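You operate a simulated robot arm through the tools that you are given. There is no shell and no other tool. Be economical: measure what you need, move in short steps, check, and stop when the job is done.

Carry out the task below with a simulated robot arm. There is one attempt and no reset: what you move stays moved.

## Task
Put things in order on the top of the table by the fence. At the end: the small blue tub stands on top of the green dust pan; the test cap in grey stands where the small blue tub stood; the small orange valve block stands where the orange bay card (marked "CHECK") stood; the orange bay card from the top of the table by the fence stands where the grey large cover cap stood; the grey large cover cap from the top of the table by the fence stands where the test cap in grey stood; whatever was shut is shut again. Leave all else as you found it, and nothing knocked over.
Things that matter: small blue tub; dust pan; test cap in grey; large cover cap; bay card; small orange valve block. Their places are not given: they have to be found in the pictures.

The check looks at the end state, three seconds after you hand in, the way a careful person would. Anything else that was tipped, shoved, dropped, spilled or broken makes it a failure. Lids that push on must go on centred and level and be pressed home; caps that screw on are set level and turned clockwise until they are tight.

## Robot
A 7-joint arm with a two-finger parallel gripper, fixed in place. Base frame: the origin is at the foot of the arm, x ahead of it, y to its left, z up; the work surface is at about z = 0.86. Units: m, rad, N and s.
With the tool pointing down near the work surface it reaches from about 0.24 to 0.68 m from the base axis. Its first joint turns from -1.152 to 1.152 rad. Payload 2.4 kg.
The tool frame sits at the grasp point between the pads (the TCP): z along the fingers, y along the line on which they close. The tips reach 0.03 m beyond it. Largest opening 0.094 m; finger width 0.028, thickness 0.01; the body of the gripper, 0.05 by 0.096 m, starts 0.055 m behind the TCP.
Orientation is told as [roll, pitch, yaw] about the base's x, y, z axes, in that order, counted from this pose: with the fingers straight down and closing along the base's y, the tool's x points along the base's -x, its y along +y and its z along -z.

## Interface
- The arm moves only by the tool apply_moves. Its argument "plan" is a list that holds one entry, the list of rows, each a list of 6 numbers: the shift along the tool's x, y, z in m, then the turn, a rotation vector about the tool's x, y, z in rad. In form: [[[x, y, z, wx, wy, wz], ...]]. A call has 1 to 20 rows; each row is the pose to reach, as a shift and turn from the pose commanded when the call began, along the tool's axes at that moment. "hand" is the finger opening in m, from 0 to 0.094, set as the call begins (left out, the last holds). Rows are played at 5 a second. More than 0.05 m and 0.15 rad between two rows, or a gripper value outside its range, and nothing of the call is played. Where a pose cannot be reached the arm comes as near as it can. A force on the tool above 40 N (or 10 N above the force at the start of the call, whichever is more), or a blocked arm, ends the call early, and 0.2 s more pass. Each finger travels about 0.153 m/s and halts on what it meets, pressing with about 31 N; the grip force reading is that of the motor and also rises with nothing between the fingers. The clock runs only during rows and for 0.2 s after the last one: add rows that repeat a pose to give the fingers time. It gives the time, the measured TCP pose, the force on the tool (base axes), the opening and the grip force at its end, in the units of the frame above (readings bear some noise), and new pictures: "views" is both (left out), scene, wrist or none.
- Cameras (640 x 400 px; columns grow to the right, rows downward): "scene" is fixed at [0.0392, 0.4745, 1.4448]; the picture's right is [-0.75, -0.66, 0.00], its down [-0.38, 0.43, -0.82] and it looks along [0.54, -0.61, -0.58] (base axes); focal length 344 px, centre (320, 200). "wrist" rides on the gripper at [-0.037, 0, -0.058] in the tool frame; the picture's right is [0.00, -1.00, 0.00], its down [0.97, 0.00, -0.24] and it looks along [0.24, 0.00, 0.97] (tool axes); focal length 218 px, centre (320, 200).
- probe_pixels(camera, pixels): there is no depth. For up to 12 entries [column, row, z] of the newest picture of that camera ("zoom" is the newest enlarged one), the place [x, y] in the base frame at which the ray of that pixel passes the height z, good to about 0.002 m. The clock stands still meanwhile.
- inspect(camera, box): a new picture of the part [left, top, right, bottom] of that camera's present view, enlarged. The clock stands still meanwhile.
- sign_off(): hands the job in; it is judged then, once.

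Keep the steps short. Do not move on a guess: measure, check each grasp and each placing, and mend mistakes. In all there are 80 turns and 120 pictures (those below and enlarged ones count). Leave the gripper open and the arm clear of the work at the hand-in unless told otherwise, and finish with a single line.

The tools are called after "Emit:" by a JSON object that holds its "api" and its "payload". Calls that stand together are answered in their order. apply_moves: Moves the arm, as the interface text tells. Its arguments: {"type":"object","properties":{"plan":{"type":"array"},"hand":{"type":"number"},"views":{"type":"string","enum":["both","scene","wrist","none"]}},"required":["plan"]} The other tools are called the same way: probe_pixels (camera, pixels) gives the place at which the rays of pixels pass given heights; inspect (camera, box) takes an enlarged picture of a part of a camera's view; sign_off () hands the job in.

At the start:

```text
time: 0.0
position: [0.3382, 0.0314, 1.1425]
orientation: [0.0, -0.001, -0.001]
contact_force: [0.6, 0.7, -0.2]
grip_width: 0.0942
grip_force: 0.0
```

scene: 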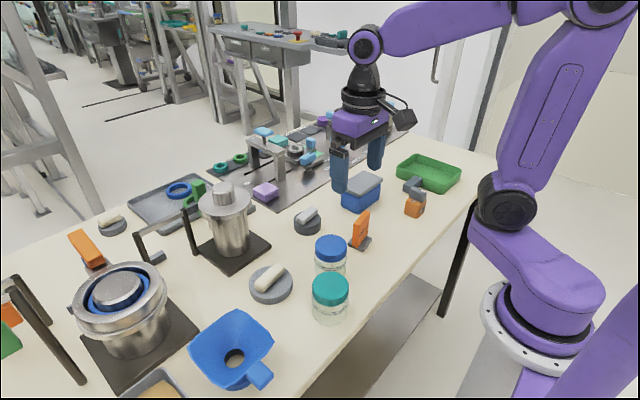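
wrist: 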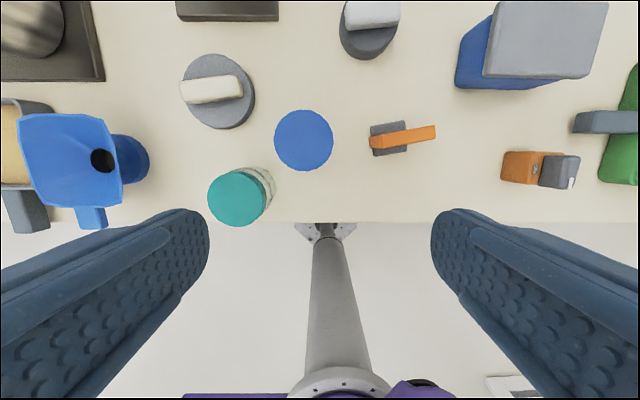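

I'll start with enlarged views to identify the objects.

Emit:
{"api": "inspect", "payload": {"camera": "scene", "box": [230, 130, 480, 330]}}

Emit:
{"api": "inspect", "payload": {"camera": "scene", "box": [0, 160, 300, 400]}}

```text
2.00 times, centred on (355, 230) of scene
```

zoom: 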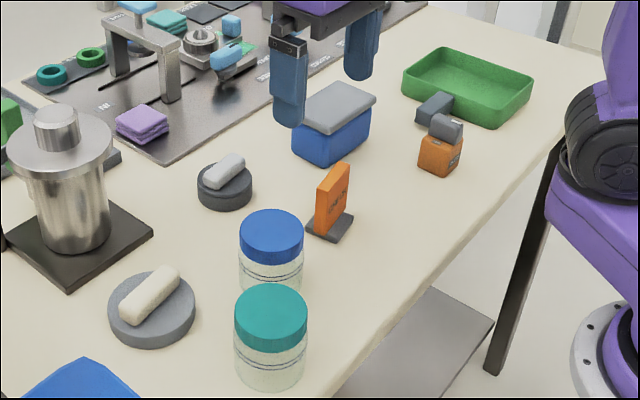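

```text
1.67 times, centred on (150, 280) of scene
```

zoom: 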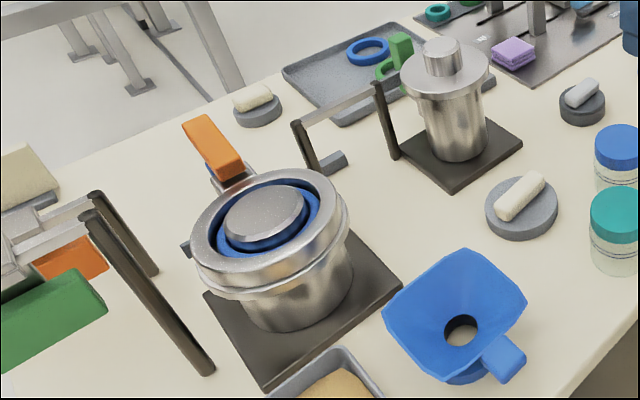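

Emit:
{"api": "inspect", "payload": {"camera": "scene", "box": [80, 195, 160, 245]}}

Emit:
{"api": "inspect", "payload": {"camera": "wrist", "box": [160, 0, 480, 200]}}

Emit:
{"api": "probe_pixels", "payload": {"camera": "scene", "pixels": [[97, 227, 0.87], [127, 224, 0.87], [112, 234, 0.86], [250, 285, 0.87], [292, 285, 0.87], [271, 302, 0.86], [294, 222, 0.87], [321, 222, 0.87], [308, 234, 0.86]]}}

```text
8.00 times, centred on (120, 220) of scene
```

zoom: 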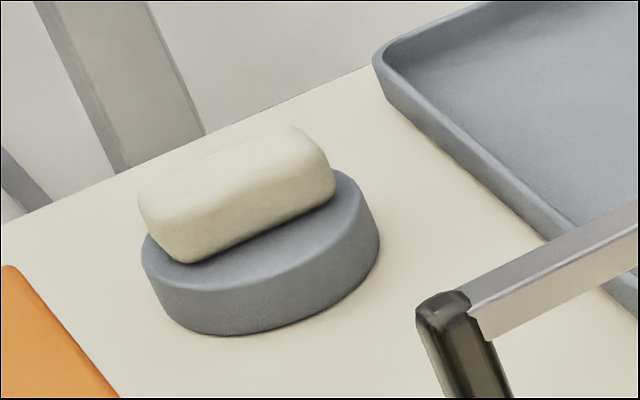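

```text
2.00 times, centred on (320, 100) of wrist
```

zoom: 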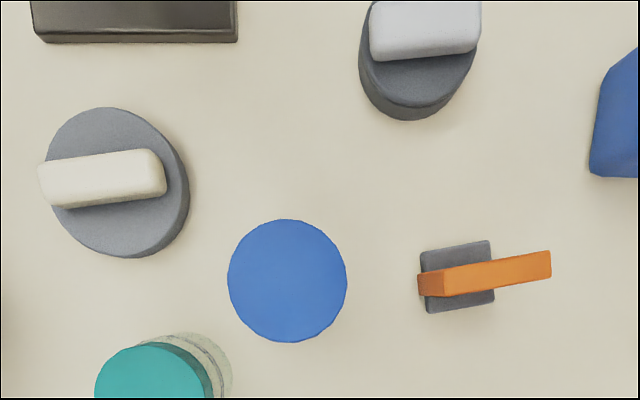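

```text
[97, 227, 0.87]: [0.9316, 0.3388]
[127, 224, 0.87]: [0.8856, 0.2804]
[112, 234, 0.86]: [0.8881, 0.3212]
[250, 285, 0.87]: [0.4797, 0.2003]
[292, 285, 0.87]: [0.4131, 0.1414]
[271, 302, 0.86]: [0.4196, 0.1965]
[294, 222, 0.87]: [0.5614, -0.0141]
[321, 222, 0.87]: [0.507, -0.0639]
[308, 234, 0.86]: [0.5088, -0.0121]
```

Emit:
{"api": "inspect", "payload": {"camera": "scene", "box": [330, 140, 470, 228]}}

Emit:
{"api": "probe_pixels", "payload": {"camera": "scene", "pixels": [[432, 164, 0.86], [406, 184, 0.86], [478, 192, 0.86], [396, 172, 0.86], [361, 210, 0.86], [413, 216, 0.86], [359, 246, 0.86], [391, 203, 0.86]]}}

Emit:
{"api": "apply_moves", "payload": {"plan": [[[0.0, -0.04, 0, 0, 0, 0], [0.0, -0.08, 0, 0, 0, 0], [0.0, -0.12, 0, 0, 0, 0], [0.0, -0.16, 0, 0, 0, 0], [0, -0.2, 0, 0, 0, 0], [0, -0.2, 0, 0, 0, 0], [0, -0.2, 0, 0, 0, 0]]]}}

```text
4.55 times, centred on (400, 184) of scene
```

zoom: 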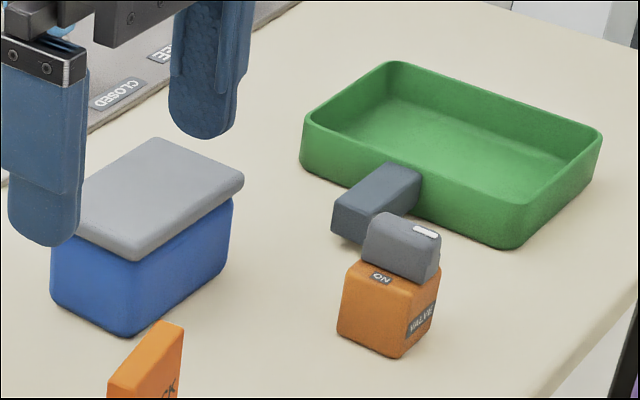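

```text
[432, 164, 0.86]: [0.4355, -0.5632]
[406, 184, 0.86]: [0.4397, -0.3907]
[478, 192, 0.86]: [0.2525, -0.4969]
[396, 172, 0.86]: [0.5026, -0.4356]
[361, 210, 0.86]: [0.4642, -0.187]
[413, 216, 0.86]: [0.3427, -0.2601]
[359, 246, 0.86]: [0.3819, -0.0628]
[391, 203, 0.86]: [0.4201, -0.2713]
```

```text
time: 1.6
position: [0.3374, -0.1694, 1.1422]
orientation: [0.0, 0.0, -0.001]
contact_force: [-0.5, -0.3, -0.2]
grip_width: 0.0939
grip_force: 0.1
```

scene: 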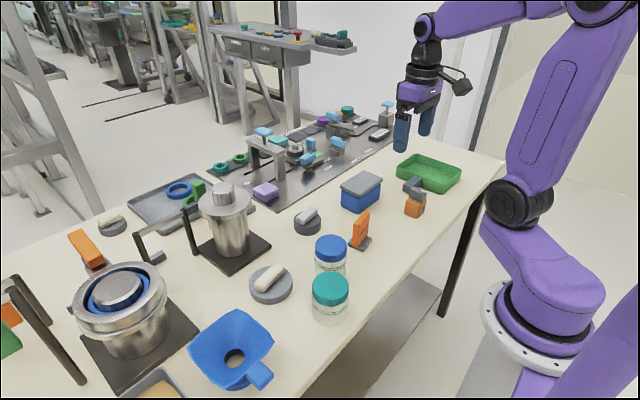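
wrist: 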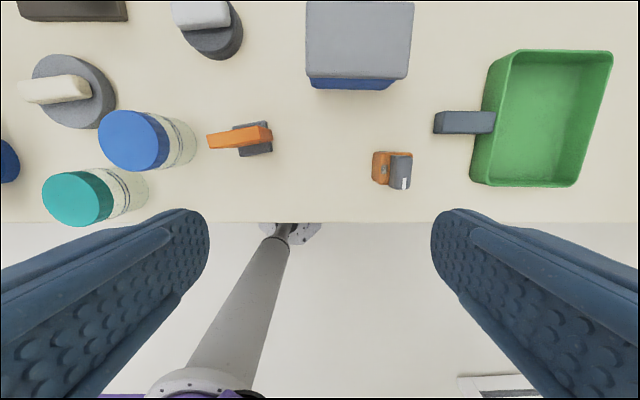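

Emit:
{"api": "apply_moves", "payload": {"plan": [[[-0.05, -0.02, 0, 0, 0, 0], [-0.1, -0.04, 0, 0, 0, 0], [-0.14, -0.08, 0, 0, 0, 0], [-0.14, -0.1, 0, 0, 0, 0], [-0.14, -0.1, 0, 0, 0, 0], [-0.14, -0.1, 0, 0, 0, 0]]], "views": "wrist"}}

```text
refused: row 1 steps farther than a row can; nothing moved
```

Emit:
{"api": "apply_moves", "payload": {"plan": [[[-0.04, -0.02, 0, 0, 0, 0], [-0.08, -0.04, 0, 0, 0, 0], [-0.11, -0.07, 0, 0, 0, 0], [-0.14, -0.1, 0, 0, 0, 0], [-0.14, -0.1, 0, 0, 0, 0], [-0.14, -0.1, 0, 0, 0, 0]]], "views": "wrist"}}

```text
time: 3.0
position: [0.4792, -0.2682, 1.1428]
orientation: [0.0, -0.001, 0.001]
contact_force: [0.4, 0.5, 0.7]
grip_width: 0.094
grip_force: 0.0
```

wrist: 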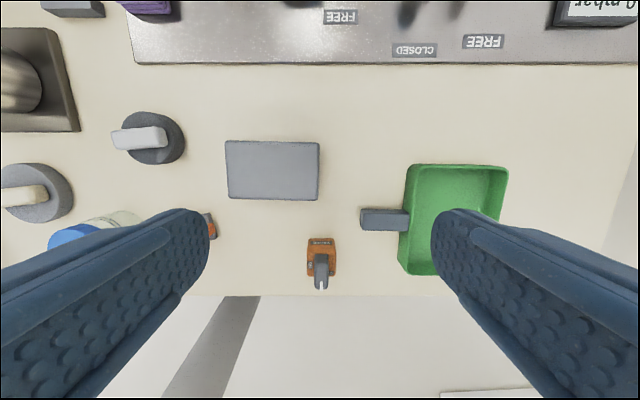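

Emit:
{"api": "probe_pixels", "payload": {"camera": "scene", "pixels": [[359.5, 196, 0.92], [359.5, 196, 0.94], [383, 179.5, 0.92], [383, 179.5, 0.94], [363, 171, 0.92], [363, 171, 0.94], [359, 213.5, 0.86], [380, 196, 0.86]]}}

Emit:
{"api": "probe_pixels", "payload": {"camera": "wrist", "pixels": [[229, 199, 0.92], [229, 199, 0.94], [318, 200, 0.92], [318, 200, 0.94], [320, 143, 0.92], [320, 143, 0.94], [225, 142, 0.93], [402, 273, 0.865], [435, 274, 0.865], [490, 225, 0.865], [410, 165, 0.89], [508, 167, 0.89]]}}

Emit:
{"api": "inspect", "payload": {"camera": "wrist", "box": [200, 110, 520, 310]}}

```text
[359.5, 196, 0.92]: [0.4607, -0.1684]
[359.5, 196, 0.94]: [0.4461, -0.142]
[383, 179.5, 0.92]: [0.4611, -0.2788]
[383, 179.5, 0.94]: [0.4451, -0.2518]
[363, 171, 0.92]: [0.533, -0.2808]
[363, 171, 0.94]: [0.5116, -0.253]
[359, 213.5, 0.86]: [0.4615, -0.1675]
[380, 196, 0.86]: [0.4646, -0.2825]
```

```text
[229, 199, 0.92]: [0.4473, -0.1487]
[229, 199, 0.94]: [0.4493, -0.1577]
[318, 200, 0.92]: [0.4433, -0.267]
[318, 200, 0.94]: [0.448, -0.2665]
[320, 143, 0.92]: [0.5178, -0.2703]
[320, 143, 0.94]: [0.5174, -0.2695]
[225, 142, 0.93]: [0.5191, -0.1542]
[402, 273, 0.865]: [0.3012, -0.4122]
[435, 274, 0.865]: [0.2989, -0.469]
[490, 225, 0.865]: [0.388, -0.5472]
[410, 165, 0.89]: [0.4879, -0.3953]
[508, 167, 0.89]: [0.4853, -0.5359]
```

```text
2.00 times, centred on (360, 210) of wrist
```

zoom: 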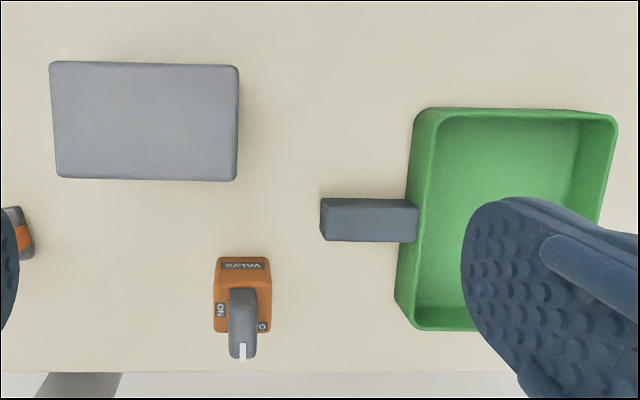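

Emit:
{"api": "apply_moves", "payload": {"plan": [[[0.03, -0.04, 0, 0, 0, 0], [0.06, -0.08, 0, 0, 0, 0], [0.09, -0.12, 0, 0, 0, 0], [0.12, -0.16, 0, 0, 0, 0], [0.15, -0.2, 0, 0, 0, 0], [0.15, -0.2, 0, 0, 0, 0], [0.15, -0.2, 0, 0, 0, 0]]], "views": "wrist"}}

Emit:
{"api": "inspect", "payload": {"camera": "wrist", "box": [160, 30, 480, 230]}}

```text
time: 4.6
position: [0.3273, -0.4711, 1.1434]
orientation: [-0.001, 0.001, 0.001]
contact_force: [-0.9, 0.0, 0.5]
grip_width: 0.094
grip_force: 0.1
```

wrist: 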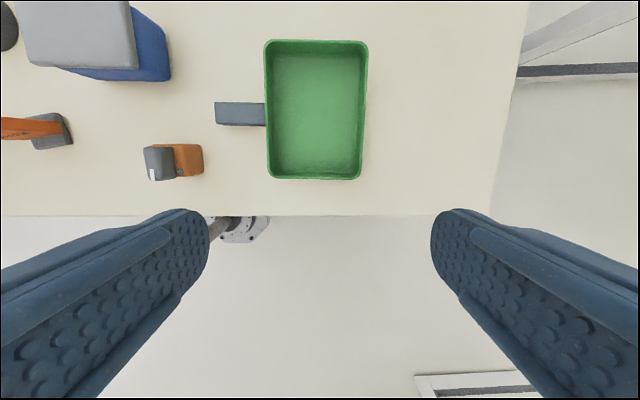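

```text
2.00 times, centred on (320, 130) of wrist
```

zoom: 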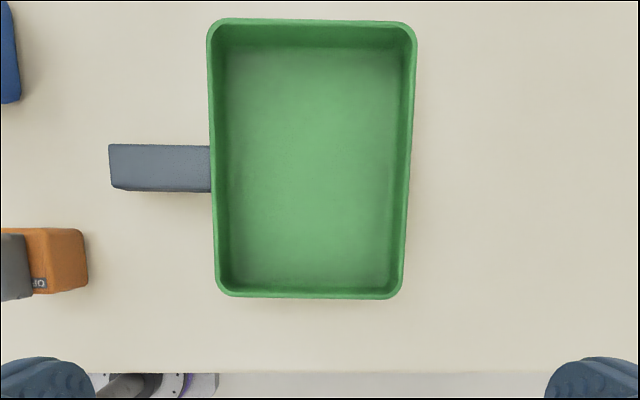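

Emit:
{"api": "probe_pixels", "payload": {"camera": "zoom", "pixels": [[232, 170, 0.866], [392, 170, 0.866], [310, 52, 0.866], [310, 286, 0.866], [213, 170, 0.895], [410, 170, 0.895], [310, 20, 0.895], [310, 298, 0.895], [232, 280, 0.866], [390, 280, 0.866], [230, 60, 0.866], [398, 60, 0.866]]}}

Emit:
{"api": "probe_pixels", "payload": {"camera": "scene", "pixels": [[396.5, 166, 0.88], [396.5, 166, 0.89], [396.5, 166, 0.9], [461, 172, 0.88], [461, 172, 0.9]]}}

```text
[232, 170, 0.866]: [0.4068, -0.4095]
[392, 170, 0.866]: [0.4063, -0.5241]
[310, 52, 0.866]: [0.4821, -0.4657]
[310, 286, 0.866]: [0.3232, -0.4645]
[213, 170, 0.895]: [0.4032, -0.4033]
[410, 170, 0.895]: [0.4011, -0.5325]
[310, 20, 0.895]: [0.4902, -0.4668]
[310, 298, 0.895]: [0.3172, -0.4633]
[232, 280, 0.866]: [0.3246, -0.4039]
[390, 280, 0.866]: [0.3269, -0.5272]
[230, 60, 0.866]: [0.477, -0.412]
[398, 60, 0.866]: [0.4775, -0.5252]
```

```text
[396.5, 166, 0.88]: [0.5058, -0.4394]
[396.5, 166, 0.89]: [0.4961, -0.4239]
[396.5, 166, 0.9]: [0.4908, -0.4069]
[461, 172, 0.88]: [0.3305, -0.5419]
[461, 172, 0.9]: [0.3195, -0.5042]
```

Emit:
{"api": "apply_moves", "payload": {"plan": [[[-0.0142, 0.0236, 0, 0, 0, 0.1428], [-0.0284, 0.0473, 0, 0, 0, 0.2856], [-0.0425, 0.0709, 0, 0, 0, 0.4284], [-0.0567, 0.0945, 0, 0, 0, 0.5712], [-0.0709, 0.1182, 0, 0, 0, 0.714], [-0.0851, 0.1418, 0, 0, 0, 0.8568], [-0.0993, 0.1655, 0, 0, 0, 0.9996], [-0.1135, 0.1891, 0, 0, 0, 1.1424], [-0.1276, 0.2127, 0, 0, 0, 1.2852], [-0.1418, 0.2364, 0, 0, 0, 1.428], [-0.156, 0.26, 0, 0, 0, 1.5708], [-0.156, 0.26, 0, 0, 0, 1.5708], [-0.156, 0.26, 0, 0, 0, 1.5708]]], "views": "both"}}

```text
time: 7.4
position: [0.4852, -0.2088, 1.1412]
orientation: [0.001, -0.001, -1.573]
contact_force: [-0.2, -0.4, 0.6]
grip_width: 0.0939
grip_force: 0.0
```

scene: 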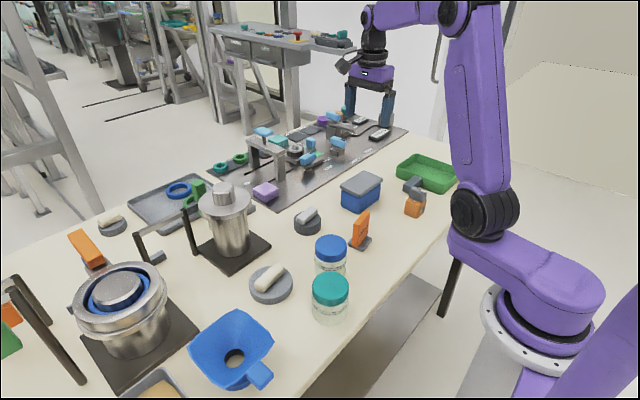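
wrist: 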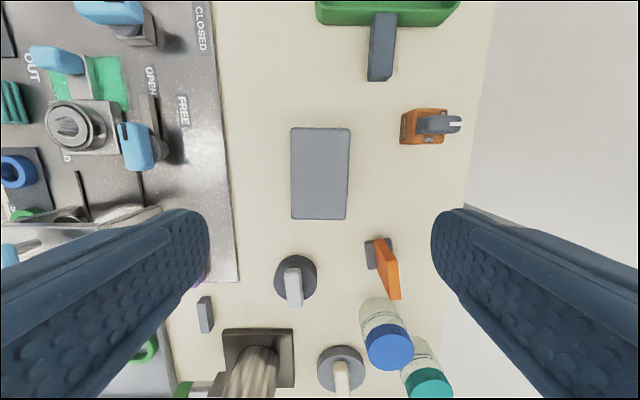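

Emit:
{"api": "probe_pixels", "payload": {"camera": "wrist", "pixels": [[292, 128, 0.931], [351, 129, 0.931], [347, 219, 0.931], [291, 218, 0.931]]}}

```text
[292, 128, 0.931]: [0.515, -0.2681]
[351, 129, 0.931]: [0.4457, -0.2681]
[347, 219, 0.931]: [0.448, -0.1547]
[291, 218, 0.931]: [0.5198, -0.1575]
```

Emit:
{"api": "apply_moves", "payload": {"plan": [[[-0.002, -0.002, 0.04, 0, 0, 0], [-0.002, -0.002, 0.08, 0, 0, 0], [-0.002, -0.002, 0.12, 0, 0, 0], [-0.002, -0.002, 0.16, 0, 0, 0], [-0.002, -0.002, 0.18, 0, 0, 0], [-0.002, -0.002, 0.2, 0, 0, 0], [-0.002, -0.002, 0.22, 0, 0, 0], [-0.002, -0.002, 0.237, 0, 0, 0], [-0.002, -0.002, 0.237, 0, 0, 0], [-0.002, -0.002, 0.237, 0, 0, 0]]]}}

Emit:
{"api": "inspect", "payload": {"camera": "scene", "box": [310, 130, 430, 220]}}

```text
time: 9.6
position: [0.4811, -0.2115, 0.905]
orientation: [0.001, 0.0, -1.569]
contact_force: [0.2, -0.4, 0.5]
grip_width: 0.094
grip_force: 0.0
```

scene: 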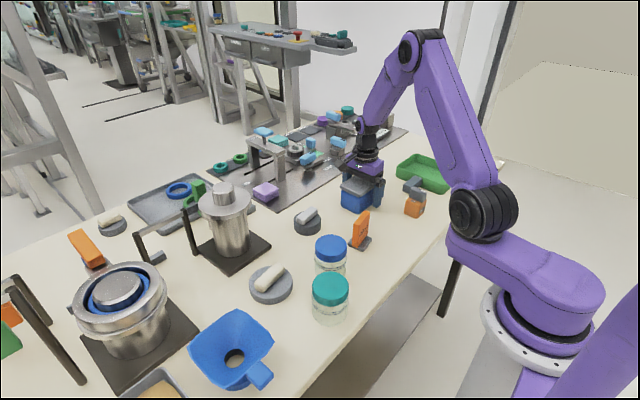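
wrist: 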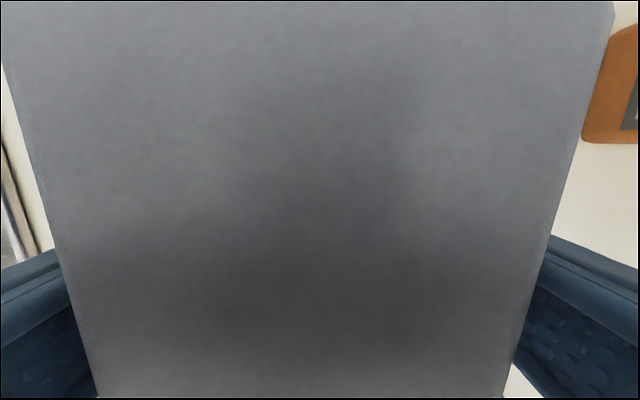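

```text
4.44 times, centred on (370, 175) of scene
```

zoom: 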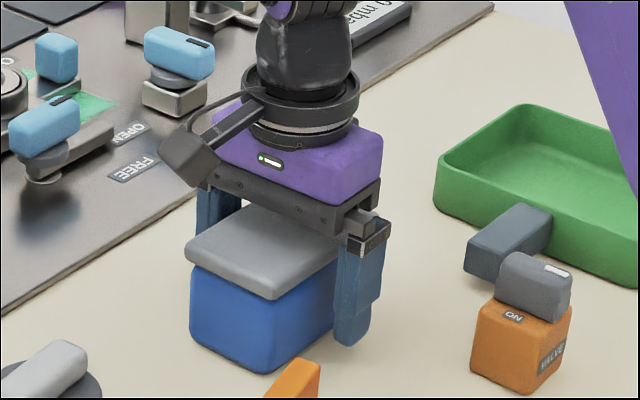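

Emit:
{"api": "apply_moves", "payload": {"plan": [[[0, 0, 0, 0, 0, 0], [0, 0, 0, 0, 0, 0], [0, 0, 0, 0, 0, 0], [0, 0, 0, 0, 0, 0]]], "hand": 0.03, "views": "none"}}

Emit:
{"api": "inspect", "payload": {"camera": "scene", "box": [310, 130, 430, 220]}}

```text
time: 10.6
position: [0.4819, -0.2108, 0.9048]
orientation: [0.002, 0.002, -1.571]
contact_force: [1.8, -0.3, 1.1]
grip_width: 0.0758
grip_force: 31.6
```

```text
4.44 times, centred on (370, 175) of scene
```

zoom: 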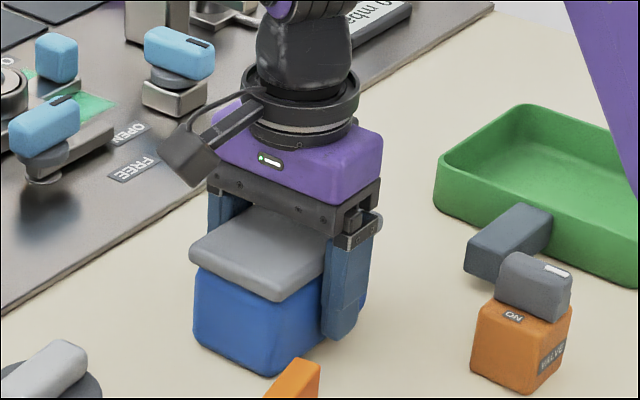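

Emit:
{"api": "apply_moves", "payload": {"plan": [[[0, 0, -0.006, 0, 0, 0], [0, 0, -0.012, 0, 0, 0], [0, 0, -0.018, 0, 0, 0], [0, 0, -0.018, 0, 0, 0]]], "views": "none"}}

Emit:
{"api": "inspect", "payload": {"camera": "scene", "box": [310, 130, 430, 220]}}

```text
time: 11.6
position: [0.4821, -0.2094, 0.9227]
orientation: [0.0, -0.001, -1.57]
contact_force: [-0.4, 0.0, -2.3]
grip_width: 0.0756
grip_force: 30.7
```

```text
4.44 times, centred on (370, 175) of scene
```

zoom: 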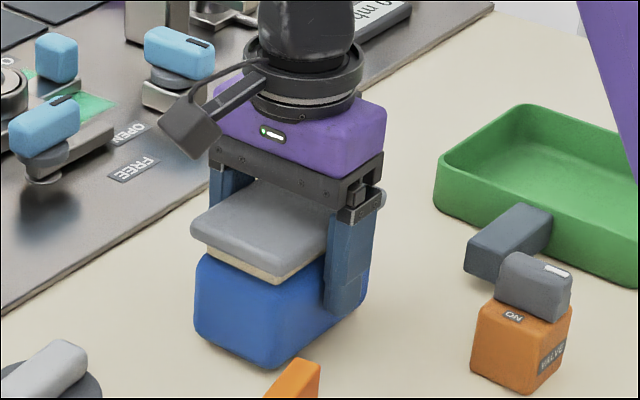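

The lid comes off alone (cream plug visible). I'll lower it back, release, and regrip higher so I can move lid and tub separately.

Emit:
{"api": "apply_moves", "payload": {"plan": [[[0, 0, 0.006, 0, 0, 0], [0, 0, 0.012, 0, 0, 0], [0, 0, 0.0185, 0, 0, 0], [0, 0, 0.0185, 0, 0, 0]]], "views": "none"}}

Emit:
{"api": "apply_moves", "payload": {"plan": [[[0, 0, 0, 0, 0, 0], [0, 0, 0, 0, 0, 0], [0, 0, -0.016, 0, 0, 0], [0, 0, -0.032, 0, 0, 0], [0, 0, -0.032, 0, 0, 0]]], "hand": 0.092, "views": "none"}}

Emit:
{"api": "inspect", "payload": {"camera": "scene", "box": [310, 130, 430, 220]}}

```text
time: 12.6
position: [0.4811, -0.2109, 0.9029]
orientation: [0.0, 0.002, -1.572]
contact_force: [0.4, -1.1, -1.1]
grip_width: 0.0753
grip_force: 31.4
```

```text
time: 13.8
position: [0.4825, -0.2107, 0.9367]
orientation: [0.001, -0.001, -1.571]
contact_force: [-0.1, 0.5, -0.5]
grip_width: 0.0921
grip_force: 0.1
```

```text
4.44 times, centred on (370, 175) of scene
```

zoom: 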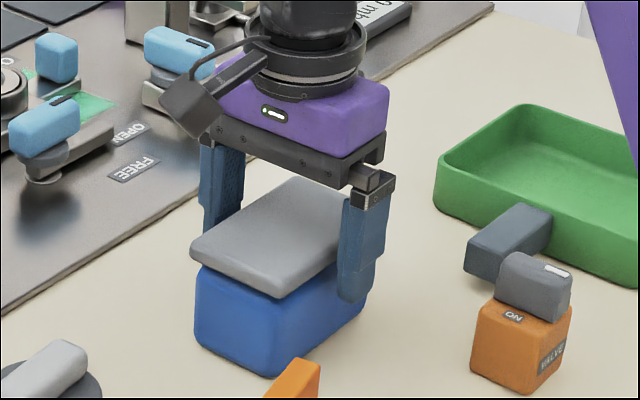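

Emit:
{"api": "apply_moves", "payload": {"plan": [[[0, 0, 0, 0, 0, 0], [0, 0, 0, 0, 0, 0], [0, 0, 0, 0, 0, 0], [0, 0, -0.006, 0, 0, 0], [0, 0, -0.012, 0, 0, 0], [0, 0, -0.018, 0, 0, 0], [0, 0, -0.03, 0, 0, 0], [0, 0, -0.045, 0, 0, 0], [0, 0, -0.06, 0, 0, 0], [0, 0, -0.06, 0, 0, 0]]], "hand": 0.03}}

Emit:
{"api": "inspect", "payload": {"camera": "scene", "box": [310, 130, 430, 220]}}

```text
time: 16.0
position: [0.4813, -0.2117, 0.9963]
orientation: [0.0, 0.0, -1.569]
contact_force: [-0.7, 0.2, -2.7]
grip_width: 0.0755
grip_force: 31.1
```

scene: 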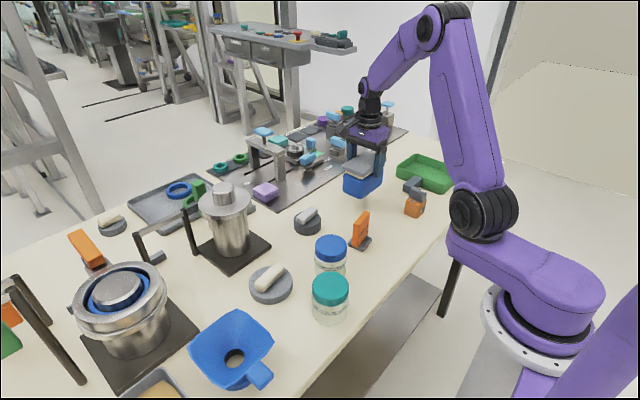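
wrist: 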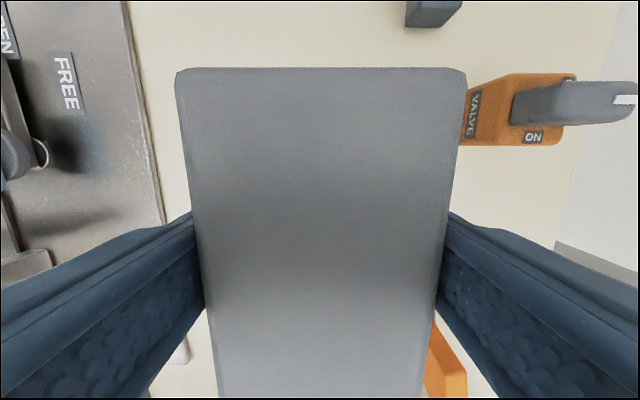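

```text
4.44 times, centred on (370, 175) of scene
```

zoom: 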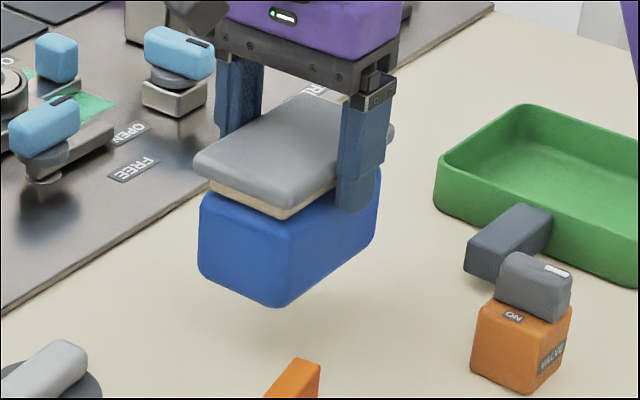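

The tub hangs steadily from its lid (same small gap as before). I'll carry it low and slowly to the pan, turned so its long side is along x.

Emit:
{"api": "apply_moves", "payload": {"plan": [[[0, 0, -0.0125, 0, 0, 0], [0, 0, -0.025, 0, 0, 0], [-0.016, -0.005, -0.025, 0, 0, -0.098], [-0.032, -0.01, -0.025, 0, 0, -0.196], [-0.048, -0.015, -0.025, 0, 0, -0.295], [-0.064, -0.02, -0.025, 0, 0, -0.393], [-0.08, -0.025, -0.025, 0, 0, -0.491], [-0.096, -0.03, -0.025, 0, 0, -0.589], [-0.112, -0.035, -0.025, 0, 0, -0.687], [-0.128, -0.04, -0.025, 0, 0, -0.785], [-0.144, -0.044, -0.025, 0, 0, -0.884], [-0.16, -0.049, -0.025, 0, 0, -0.982], [-0.176, -0.054, -0.025, 0, 0, -1.08], [-0.192, -0.059, -0.025, 0, 0, -1.178], [-0.208, -0.064, -0.025, 0, 0, -1.276], [-0.224, -0.069, -0.025, 0, 0, -1.374], [-0.24, -0.074, -0.025, 0, 0, -1.473], [-0.256, -0.079, -0.025, 0, 0, -1.571], [-0.256, -0.079, -0.025, 0, 0, -1.571]]]}}

Emit:
{"api": "inspect", "payload": {"camera": "scene", "box": [350, 120, 490, 220]}}

```text
time: 20.0
position: [0.4012, -0.4669, 1.0221]
orientation: [0.0, -0.001, 0.003]
contact_force: [-0.2, -0.3, -3.4]
grip_width: 0.0756
grip_force: 30.9
```

scene: 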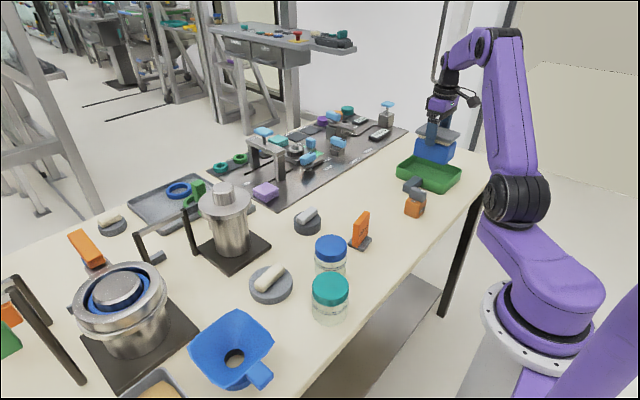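
wrist: 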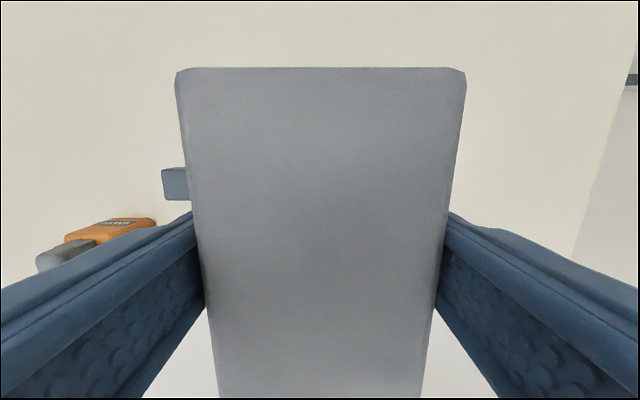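

```text
4.00 times, centred on (420, 170) of scene
```

zoom: 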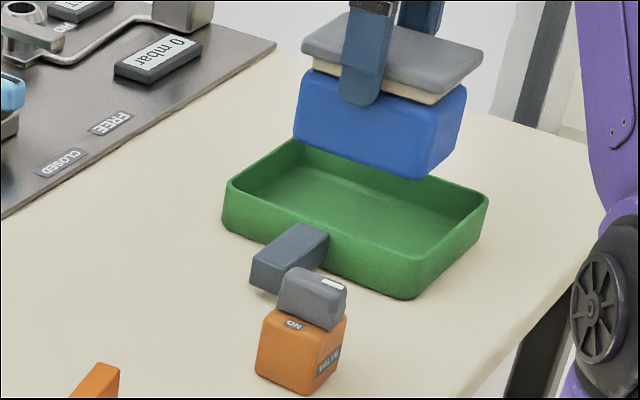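

Emit:
{"api": "apply_moves", "payload": {"plan": [[[0, 0, 0.015, 0, 0, 0], [0, 0, 0.03, 0, 0, 0], [0, 0, 0.045, 0, 0, 0], [0, 0, 0.055, 0, 0, 0], [0, 0, 0.063, 0, 0, 0], [0, 0, 0.068, 0, 0, 0], [0, 0, 0.072, 0, 0, 0], [0, 0, 0.075, 0, 0, 0], [0, 0, 0.075, 0, 0, 0]]]}}

Emit:
{"api": "inspect", "payload": {"camera": "scene", "box": [350, 120, 490, 220]}}

```text
time: 22.0
position: [0.4031, -0.4669, 0.9474]
orientation: [-0.005, -0.005, -0.001]
contact_force: [-2.9, 3.4, 17.5]
grip_width: 0.0756
grip_force: 31.3
```

scene: 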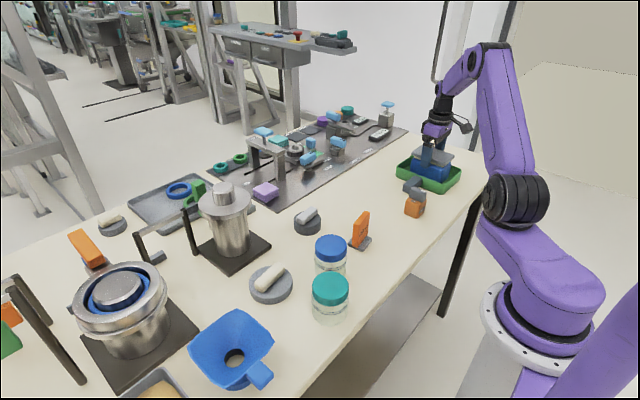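
wrist: 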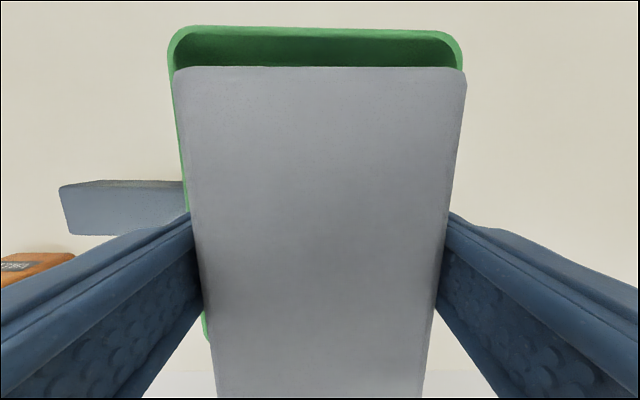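

```text
4.00 times, centred on (420, 170) of scene
```

zoom: 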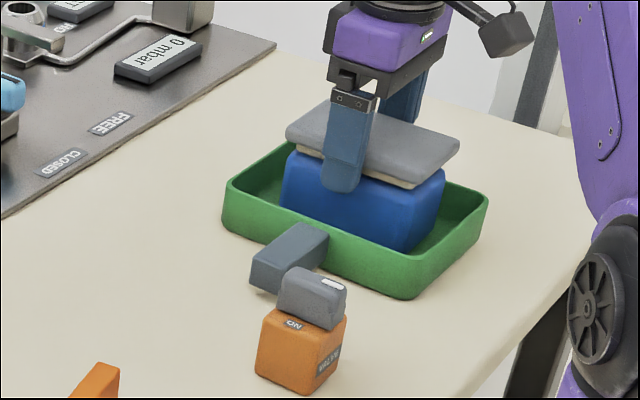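

Emit:
{"api": "apply_moves", "payload": {"plan": [[[0, 0, 0.002, 0, 0, 0], [0, 0, 0.004, 0, 0, 0], [0, 0, 0.006, 0, 0, 0], [0, 0, 0.008, 0, 0, 0]]], "views": "none"}}

Emit:
{"api": "inspect", "payload": {"camera": "scene", "box": [370, 120, 480, 200]}}

```text
time: 23.0
position: [0.4025, -0.4667, 0.9385]
orientation: [0.001, 0.0, -0.001]
contact_force: [-0.9, 0.0, 2.4]
grip_width: 0.0757
grip_force: 30.7
```

```text
5.00 times, centred on (425, 160) of scene
```

zoom: 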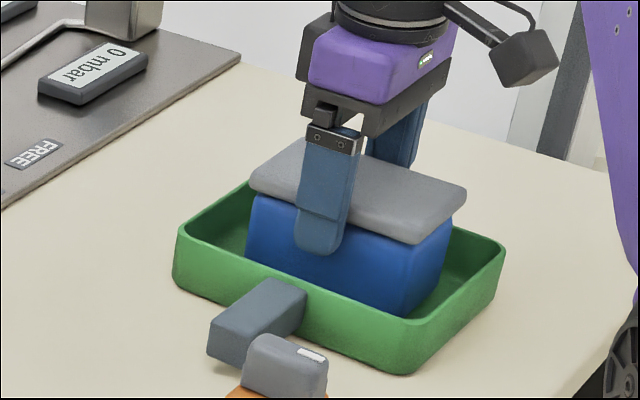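

Emit:
{"api": "apply_moves", "payload": {"plan": [[[0, 0, 0.002, 0, 0, 0], [0, 0, 0.004, 0, 0, 0], [0, 0, 0.006, 0, 0, 0]]], "views": "none"}}

Emit:
{"api": "inspect", "payload": {"camera": "scene", "box": [370, 120, 480, 200]}}

```text
time: 23.8
position: [0.4036, -0.4665, 0.9359]
orientation: [-0.004, -0.001, 0.001]
contact_force: [-3.7, 5.4, 26.7]
grip_width: 0.0759
grip_force: 30.9
```

```text
5.00 times, centred on (425, 160) of scene
```

zoom: 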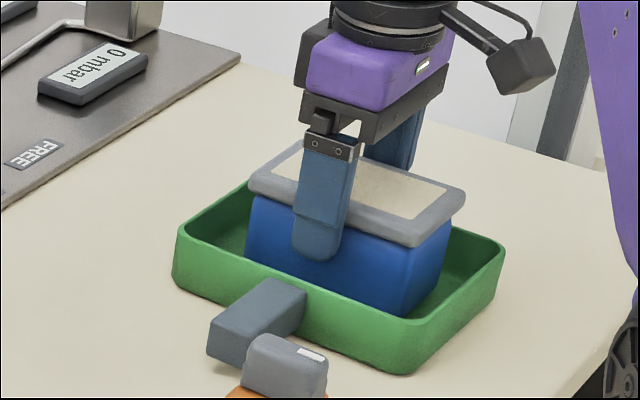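

I've pressed slightly too far; back off by 3 mm, then release.

Emit:
{"api": "apply_moves", "payload": {"plan": [[[0, 0, -0.002, 0, 0, 0], [0, 0, -0.004, 0, 0, 0], [0, 0, -0.004, 0, 0, 0]]], "views": "none"}}

Emit:
{"api": "inspect", "payload": {"camera": "scene", "box": [370, 120, 480, 200]}}

```text
time: 24.6
position: [0.4031, -0.4672, 0.936]
orientation: [0.001, 0.004, 0.0]
contact_force: [2.3, -1.0, 2.0]
grip_width: 0.0756
grip_force: 30.6
```

```text
5.00 times, centred on (425, 160) of scene
```

zoom: 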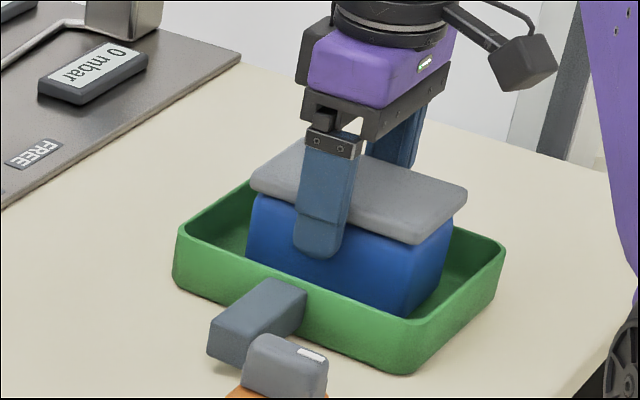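

Emit:
{"api": "apply_moves", "payload": {"plan": [[[0, 0, 0, 0, 0, 0], [0, 0, 0, 0, 0, 0], [0, 0, 0, 0, 0, 0], [0, 0, -0.02, 0, 0, 0], [0, 0, -0.06, 0, 0, 0], [0, 0, -0.1, 0, 0, 0], [0, 0, -0.14, 0, 0, 0], [0, 0, -0.14, 0, 0, 0]]], "hand": 0.092}}

Emit:
{"api": "inspect", "payload": {"camera": "scene", "box": [370, 120, 480, 200]}}

```text
time: 26.4
position: [0.4026, -0.4657, 1.076]
orientation: [0.001, 0.0, 0.002]
contact_force: [0.3, 0.5, -1.0]
grip_width: 0.0918
grip_force: 0.0
```

scene: 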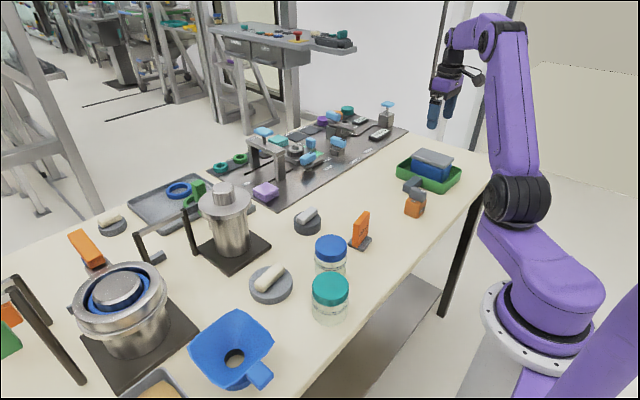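
wrist: 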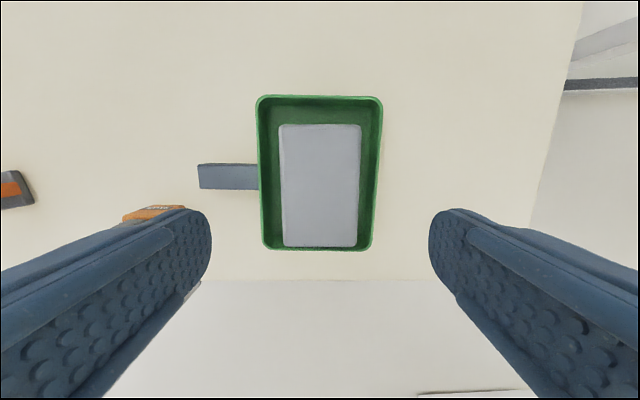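

```text
5.00 times, centred on (425, 160) of scene
```

zoom: 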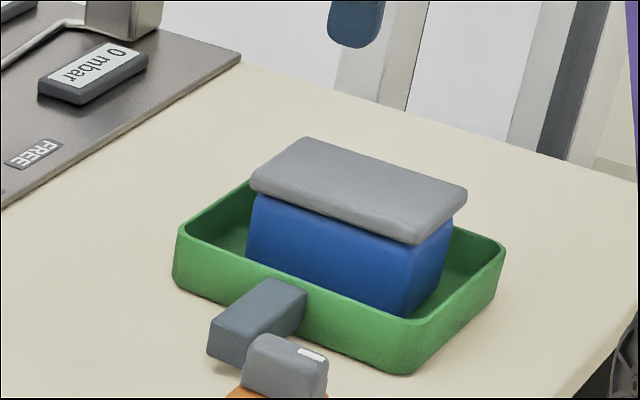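

Emit:
{"api": "apply_moves", "payload": {"plan": [[[-0.009, 0.043, -0.01, 0, 0, 0], [-0.018, 0.086, -0.02, 0, 0, 0], [-0.026, 0.128, -0.03, 0, 0, 0], [-0.035, 0.17, -0.03, 0, 0, 0], [-0.044, 0.213, -0.03, 0, 0, 0], [-0.052, 0.256, -0.03, 0, 0, 0], [-0.061, 0.298, -0.03, 0, 0, 0], [-0.07, 0.34, -0.03, 0, 0, 0], [-0.078, 0.383, -0.03, 0, 0, 0], [-0.087, 0.426, -0.03, 0, 0, 0], [-0.087, 0.426, -0.03, 0, 0, 0], [-0.087, 0.426, -0.03, 0, 0, 0]]], "views": "wrist"}}

Emit:
{"api": "inspect", "payload": {"camera": "scene", "box": [240, 190, 390, 320]}}

```text
time: 29.0
position: [0.4892, -0.0415, 1.1076]
orientation: [-0.001, -0.001, 0.002]
contact_force: [-0.7, -0.1, 0.7]
grip_width: 0.0921
grip_force: 0.1
```

wrist: 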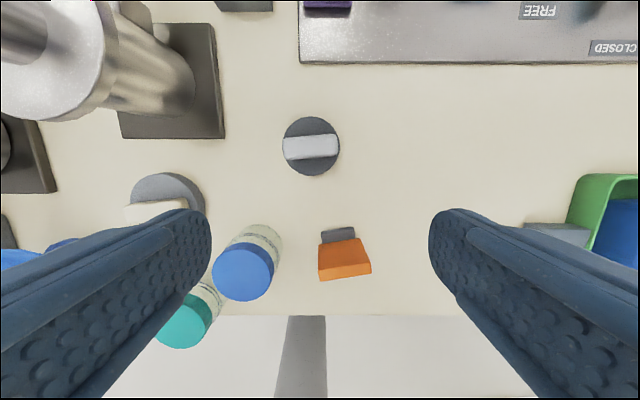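

```text
3.08 times, centred on (315, 255) of scene
```

zoom: 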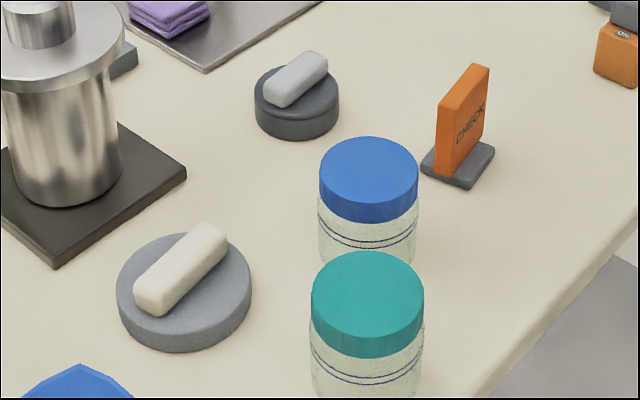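

Emit:
{"api": "probe_pixels", "payload": {"camera": "wrist", "pixels": [[311, 146.5, 0.88], [311, 146.5, 0.9], [311, 146.5, 0.92], [283, 147, 0.875], [340, 147, 0.875], [311, 117, 0.875], [311, 176, 0.875], [284, 149, 0.895], [338, 146, 0.895]]}}

Emit:
{"api": "probe_pixels", "payload": {"camera": "scene", "pixels": [[307.9, 213, 0.88], [307.9, 213, 0.89], [307.9, 213, 0.9], [307.9, 213, 0.91], [307.5, 235.5, 0.86]]}}

Emit:
{"api": "inspect", "payload": {"camera": "wrist", "box": [260, 97, 360, 197]}}

```text
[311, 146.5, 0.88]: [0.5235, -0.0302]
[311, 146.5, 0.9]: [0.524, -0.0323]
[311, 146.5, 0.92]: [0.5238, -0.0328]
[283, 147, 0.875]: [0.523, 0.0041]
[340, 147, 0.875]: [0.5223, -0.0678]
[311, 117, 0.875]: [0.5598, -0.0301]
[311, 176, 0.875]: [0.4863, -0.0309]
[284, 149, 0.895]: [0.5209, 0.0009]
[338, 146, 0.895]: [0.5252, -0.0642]
```

```text
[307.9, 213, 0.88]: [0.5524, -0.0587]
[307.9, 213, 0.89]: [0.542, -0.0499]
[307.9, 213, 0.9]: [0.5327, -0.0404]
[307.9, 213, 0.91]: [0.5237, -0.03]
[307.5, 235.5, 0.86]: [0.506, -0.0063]
```

```text
4.00 times, centred on (310, 147) of wrist
```

zoom: 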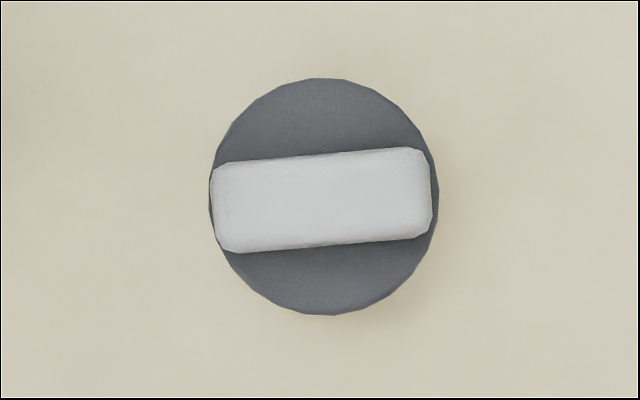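

Emit:
{"api": "apply_moves", "payload": {"plan": [[[-0.003, 0.001, 0, 0, 0, 0.137], [-0.006, 0.002, 0, 0, 0, 0.273], [-0.01, 0.003, 0, 0, 0, 0.41], [-0.013, 0.004, 0, 0, 0, 0.547], [-0.016, 0.005, 0, 0, 0, 0.684], [-0.019, 0.006, 0, 0, 0, 0.82], [-0.022, 0.007, 0, 0, 0, 0.957], [-0.025, 0.007, 0, 0, 0, 1.094], [-0.029, 0.008, 0.02, 0, 0, 1.23], [-0.032, 0.009, 0.05, 0, 0, 1.367], [-0.035, 0.009, 0.08, 0, 0, 1.504], [-0.035, 0.009, 0.1, 0, 0, 1.504], [-0.035, 0.009, 0.1, 0, 0, 1.504], [-0.035, 0.009, 0.1, 0, 0, 1.504]]], "hand": 0.06, "views": "both"}}

```text
time: 32.0
position: [0.525, -0.032, 1.0067]
orientation: [-0.001, -0.002, -1.505]
contact_force: [-0.1, -0.9, 1.0]
grip_width: 0.0598
grip_force: 0.0
```

scene: 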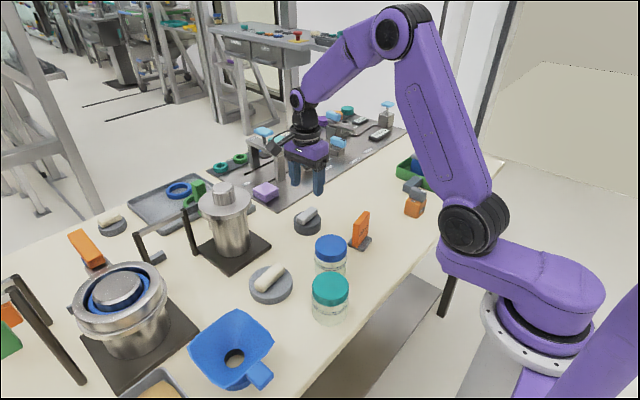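
wrist: 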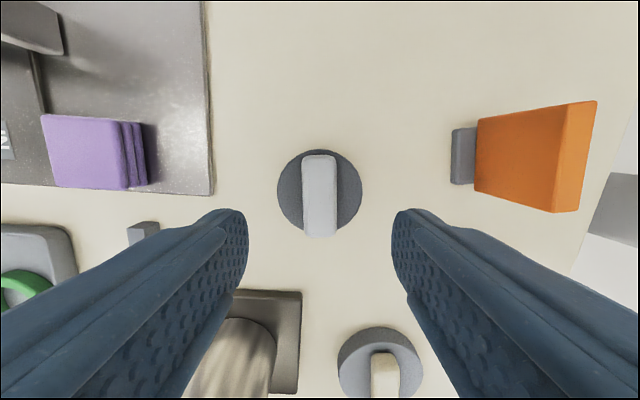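

Emit:
{"api": "apply_moves", "payload": {"plan": [[[0, 0, 0.03, 0, 0, 0], [0, 0, 0.06, 0, 0, 0], [0, 0, 0.075, 0, 0, 0], [0, 0, 0.082, 0, 0, 0], [0, 0, 0.088, 0, 0, 0], [0, 0, 0.088, 0, 0, 0]]], "views": "wrist"}}

Emit:
{"api": "inspect", "payload": {"camera": "scene", "box": [260, 170, 360, 250]}}

```text
time: 33.4
position: [0.5255, -0.0326, 0.92]
orientation: [0.003, -0.001, -1.506]
contact_force: [-3.9, 0.6, 16.2]
grip_width: 0.0599
grip_force: 0.1
```

wrist: 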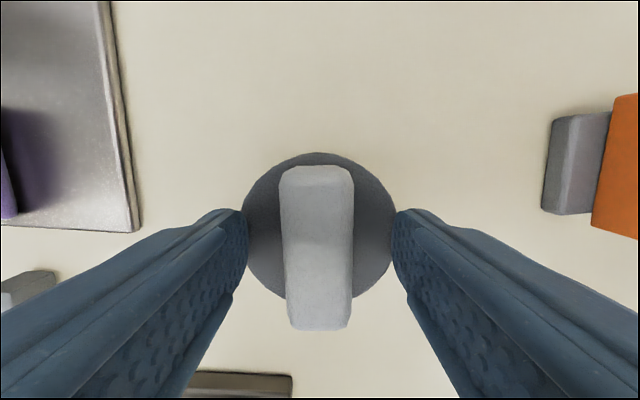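

```text
5.00 times, centred on (310, 210) of scene
```

zoom: 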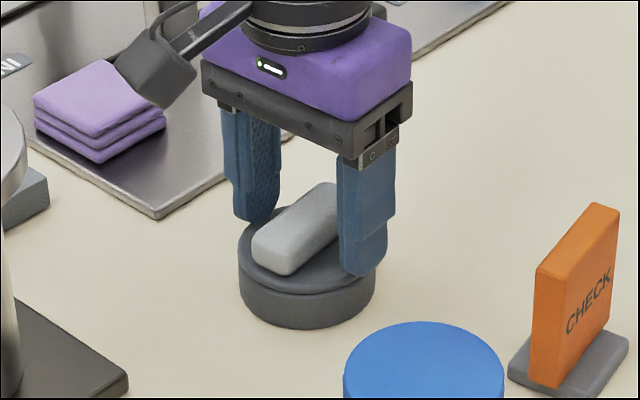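

Emit:
{"api": "apply_moves", "payload": {"plan": [[[0, 0, -0.003, 0, 0, 0], [0, 0, -0.003, 0, 0, 0], [0, 0, -0.003, 0, 0, 0], [0, 0, -0.003, 0, 0, 0]]], "hand": 0.005, "views": "none"}}

Emit:
{"api": "apply_moves", "payload": {"plan": [[[0, 0, -0.01, 0, 0, 0], [0, 0, -0.03, 0, 0, 0], [0, 0, -0.05, 0, 0, 0], [0, 0, -0.05, 0, 0, 0]]]}}

Emit:
{"api": "inspect", "payload": {"camera": "scene", "box": [260, 160, 360, 240]}}

```text
time: 34.4
position: [0.5249, -0.0318, 0.922]
orientation: [0.002, 0.001, -1.505]
contact_force: [-0.1, 0.1, 0.4]
grip_width: 0.0251
grip_force: 30.6
```

```text
time: 35.4
position: [0.5247, -0.0326, 0.9716]
orientation: [0.001, 0.001, -1.504]
contact_force: [0.2, -0.6, -0.5]
grip_width: 0.0253
grip_force: 31.1
```

scene: 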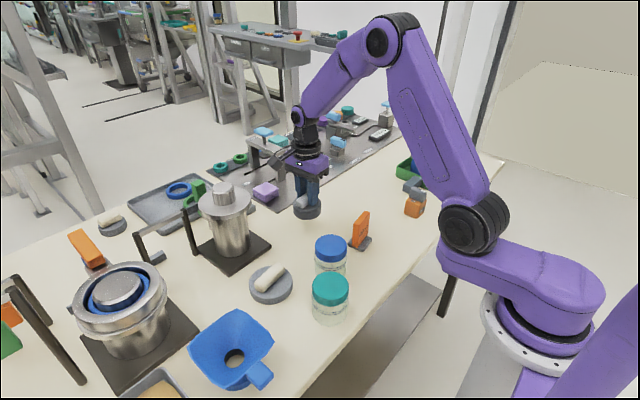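
wrist: 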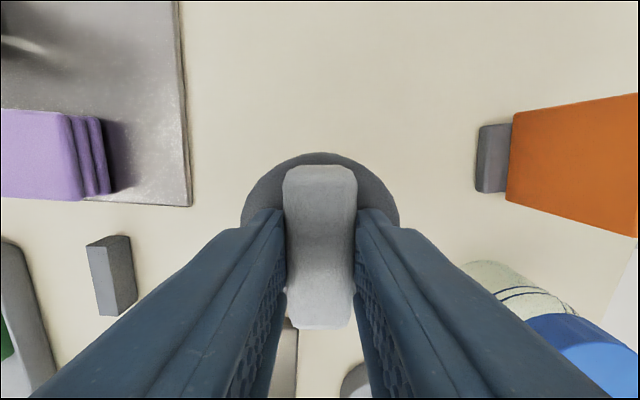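

```text
5.00 times, centred on (310, 200) of scene
```

zoom: 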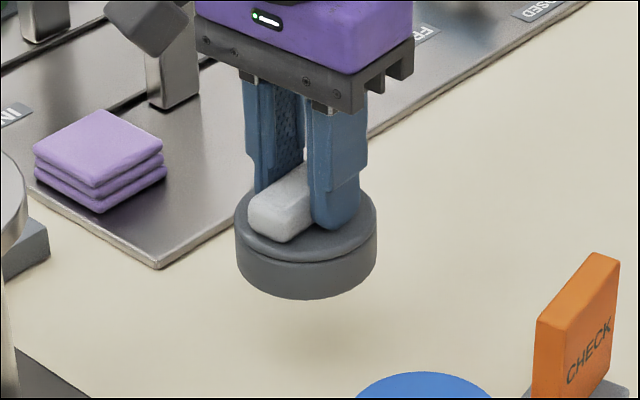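

Emit:
{"api": "apply_moves", "payload": {"plan": [[[-0.03, -0.009, 0, 0, 0, 0], [-0.06, -0.018, 0, 0, 0, 0], [-0.09, -0.028, 0, 0, 0, 0], [-0.12, -0.037, 0, 0, 0, 0], [-0.15, -0.046, 0, 0, 0, 0], [-0.1753, -0.0545, 0, 0, 0, 0], [-0.1753, -0.0545, 0.02, 0, 0, 0], [-0.1753, -0.0545, 0.035, 0, 0, 0], [-0.1753, -0.0545, 0.044, 0, 0, 0], [-0.1753, -0.0545, 0.048, 0, 0, 0], [-0.1753, -0.0545, 0.0495, 0, 0, 0], [-0.1753, -0.0545, 0.0495, 0, 0, 0]]], "views": "scene"}}

Emit:
{"api": "inspect", "payload": {"camera": "scene", "box": [320, 140, 420, 220]}}

```text
time: 38.0
position: [0.4826, -0.2096, 0.9234]
orientation: [0.0, -0.001, -1.504]
contact_force: [0.0, 0.4, -0.6]
grip_width: 0.025
grip_force: 31.3
```

scene: 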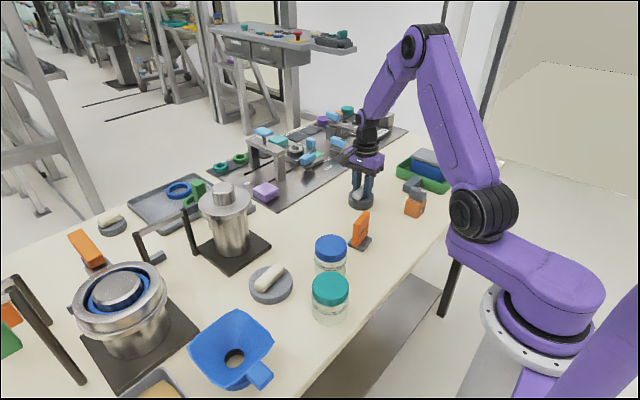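

```text
5.00 times, centred on (370, 180) of scene
```

zoom: 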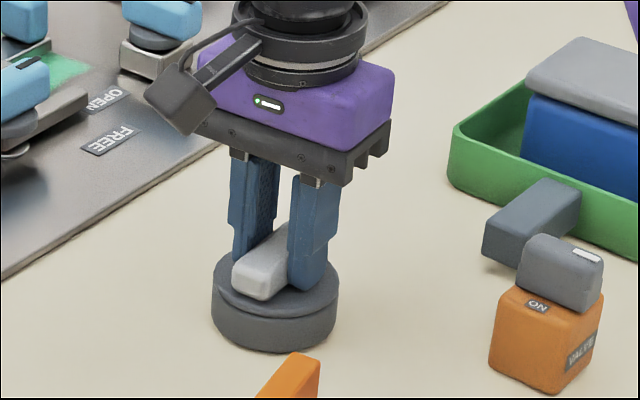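

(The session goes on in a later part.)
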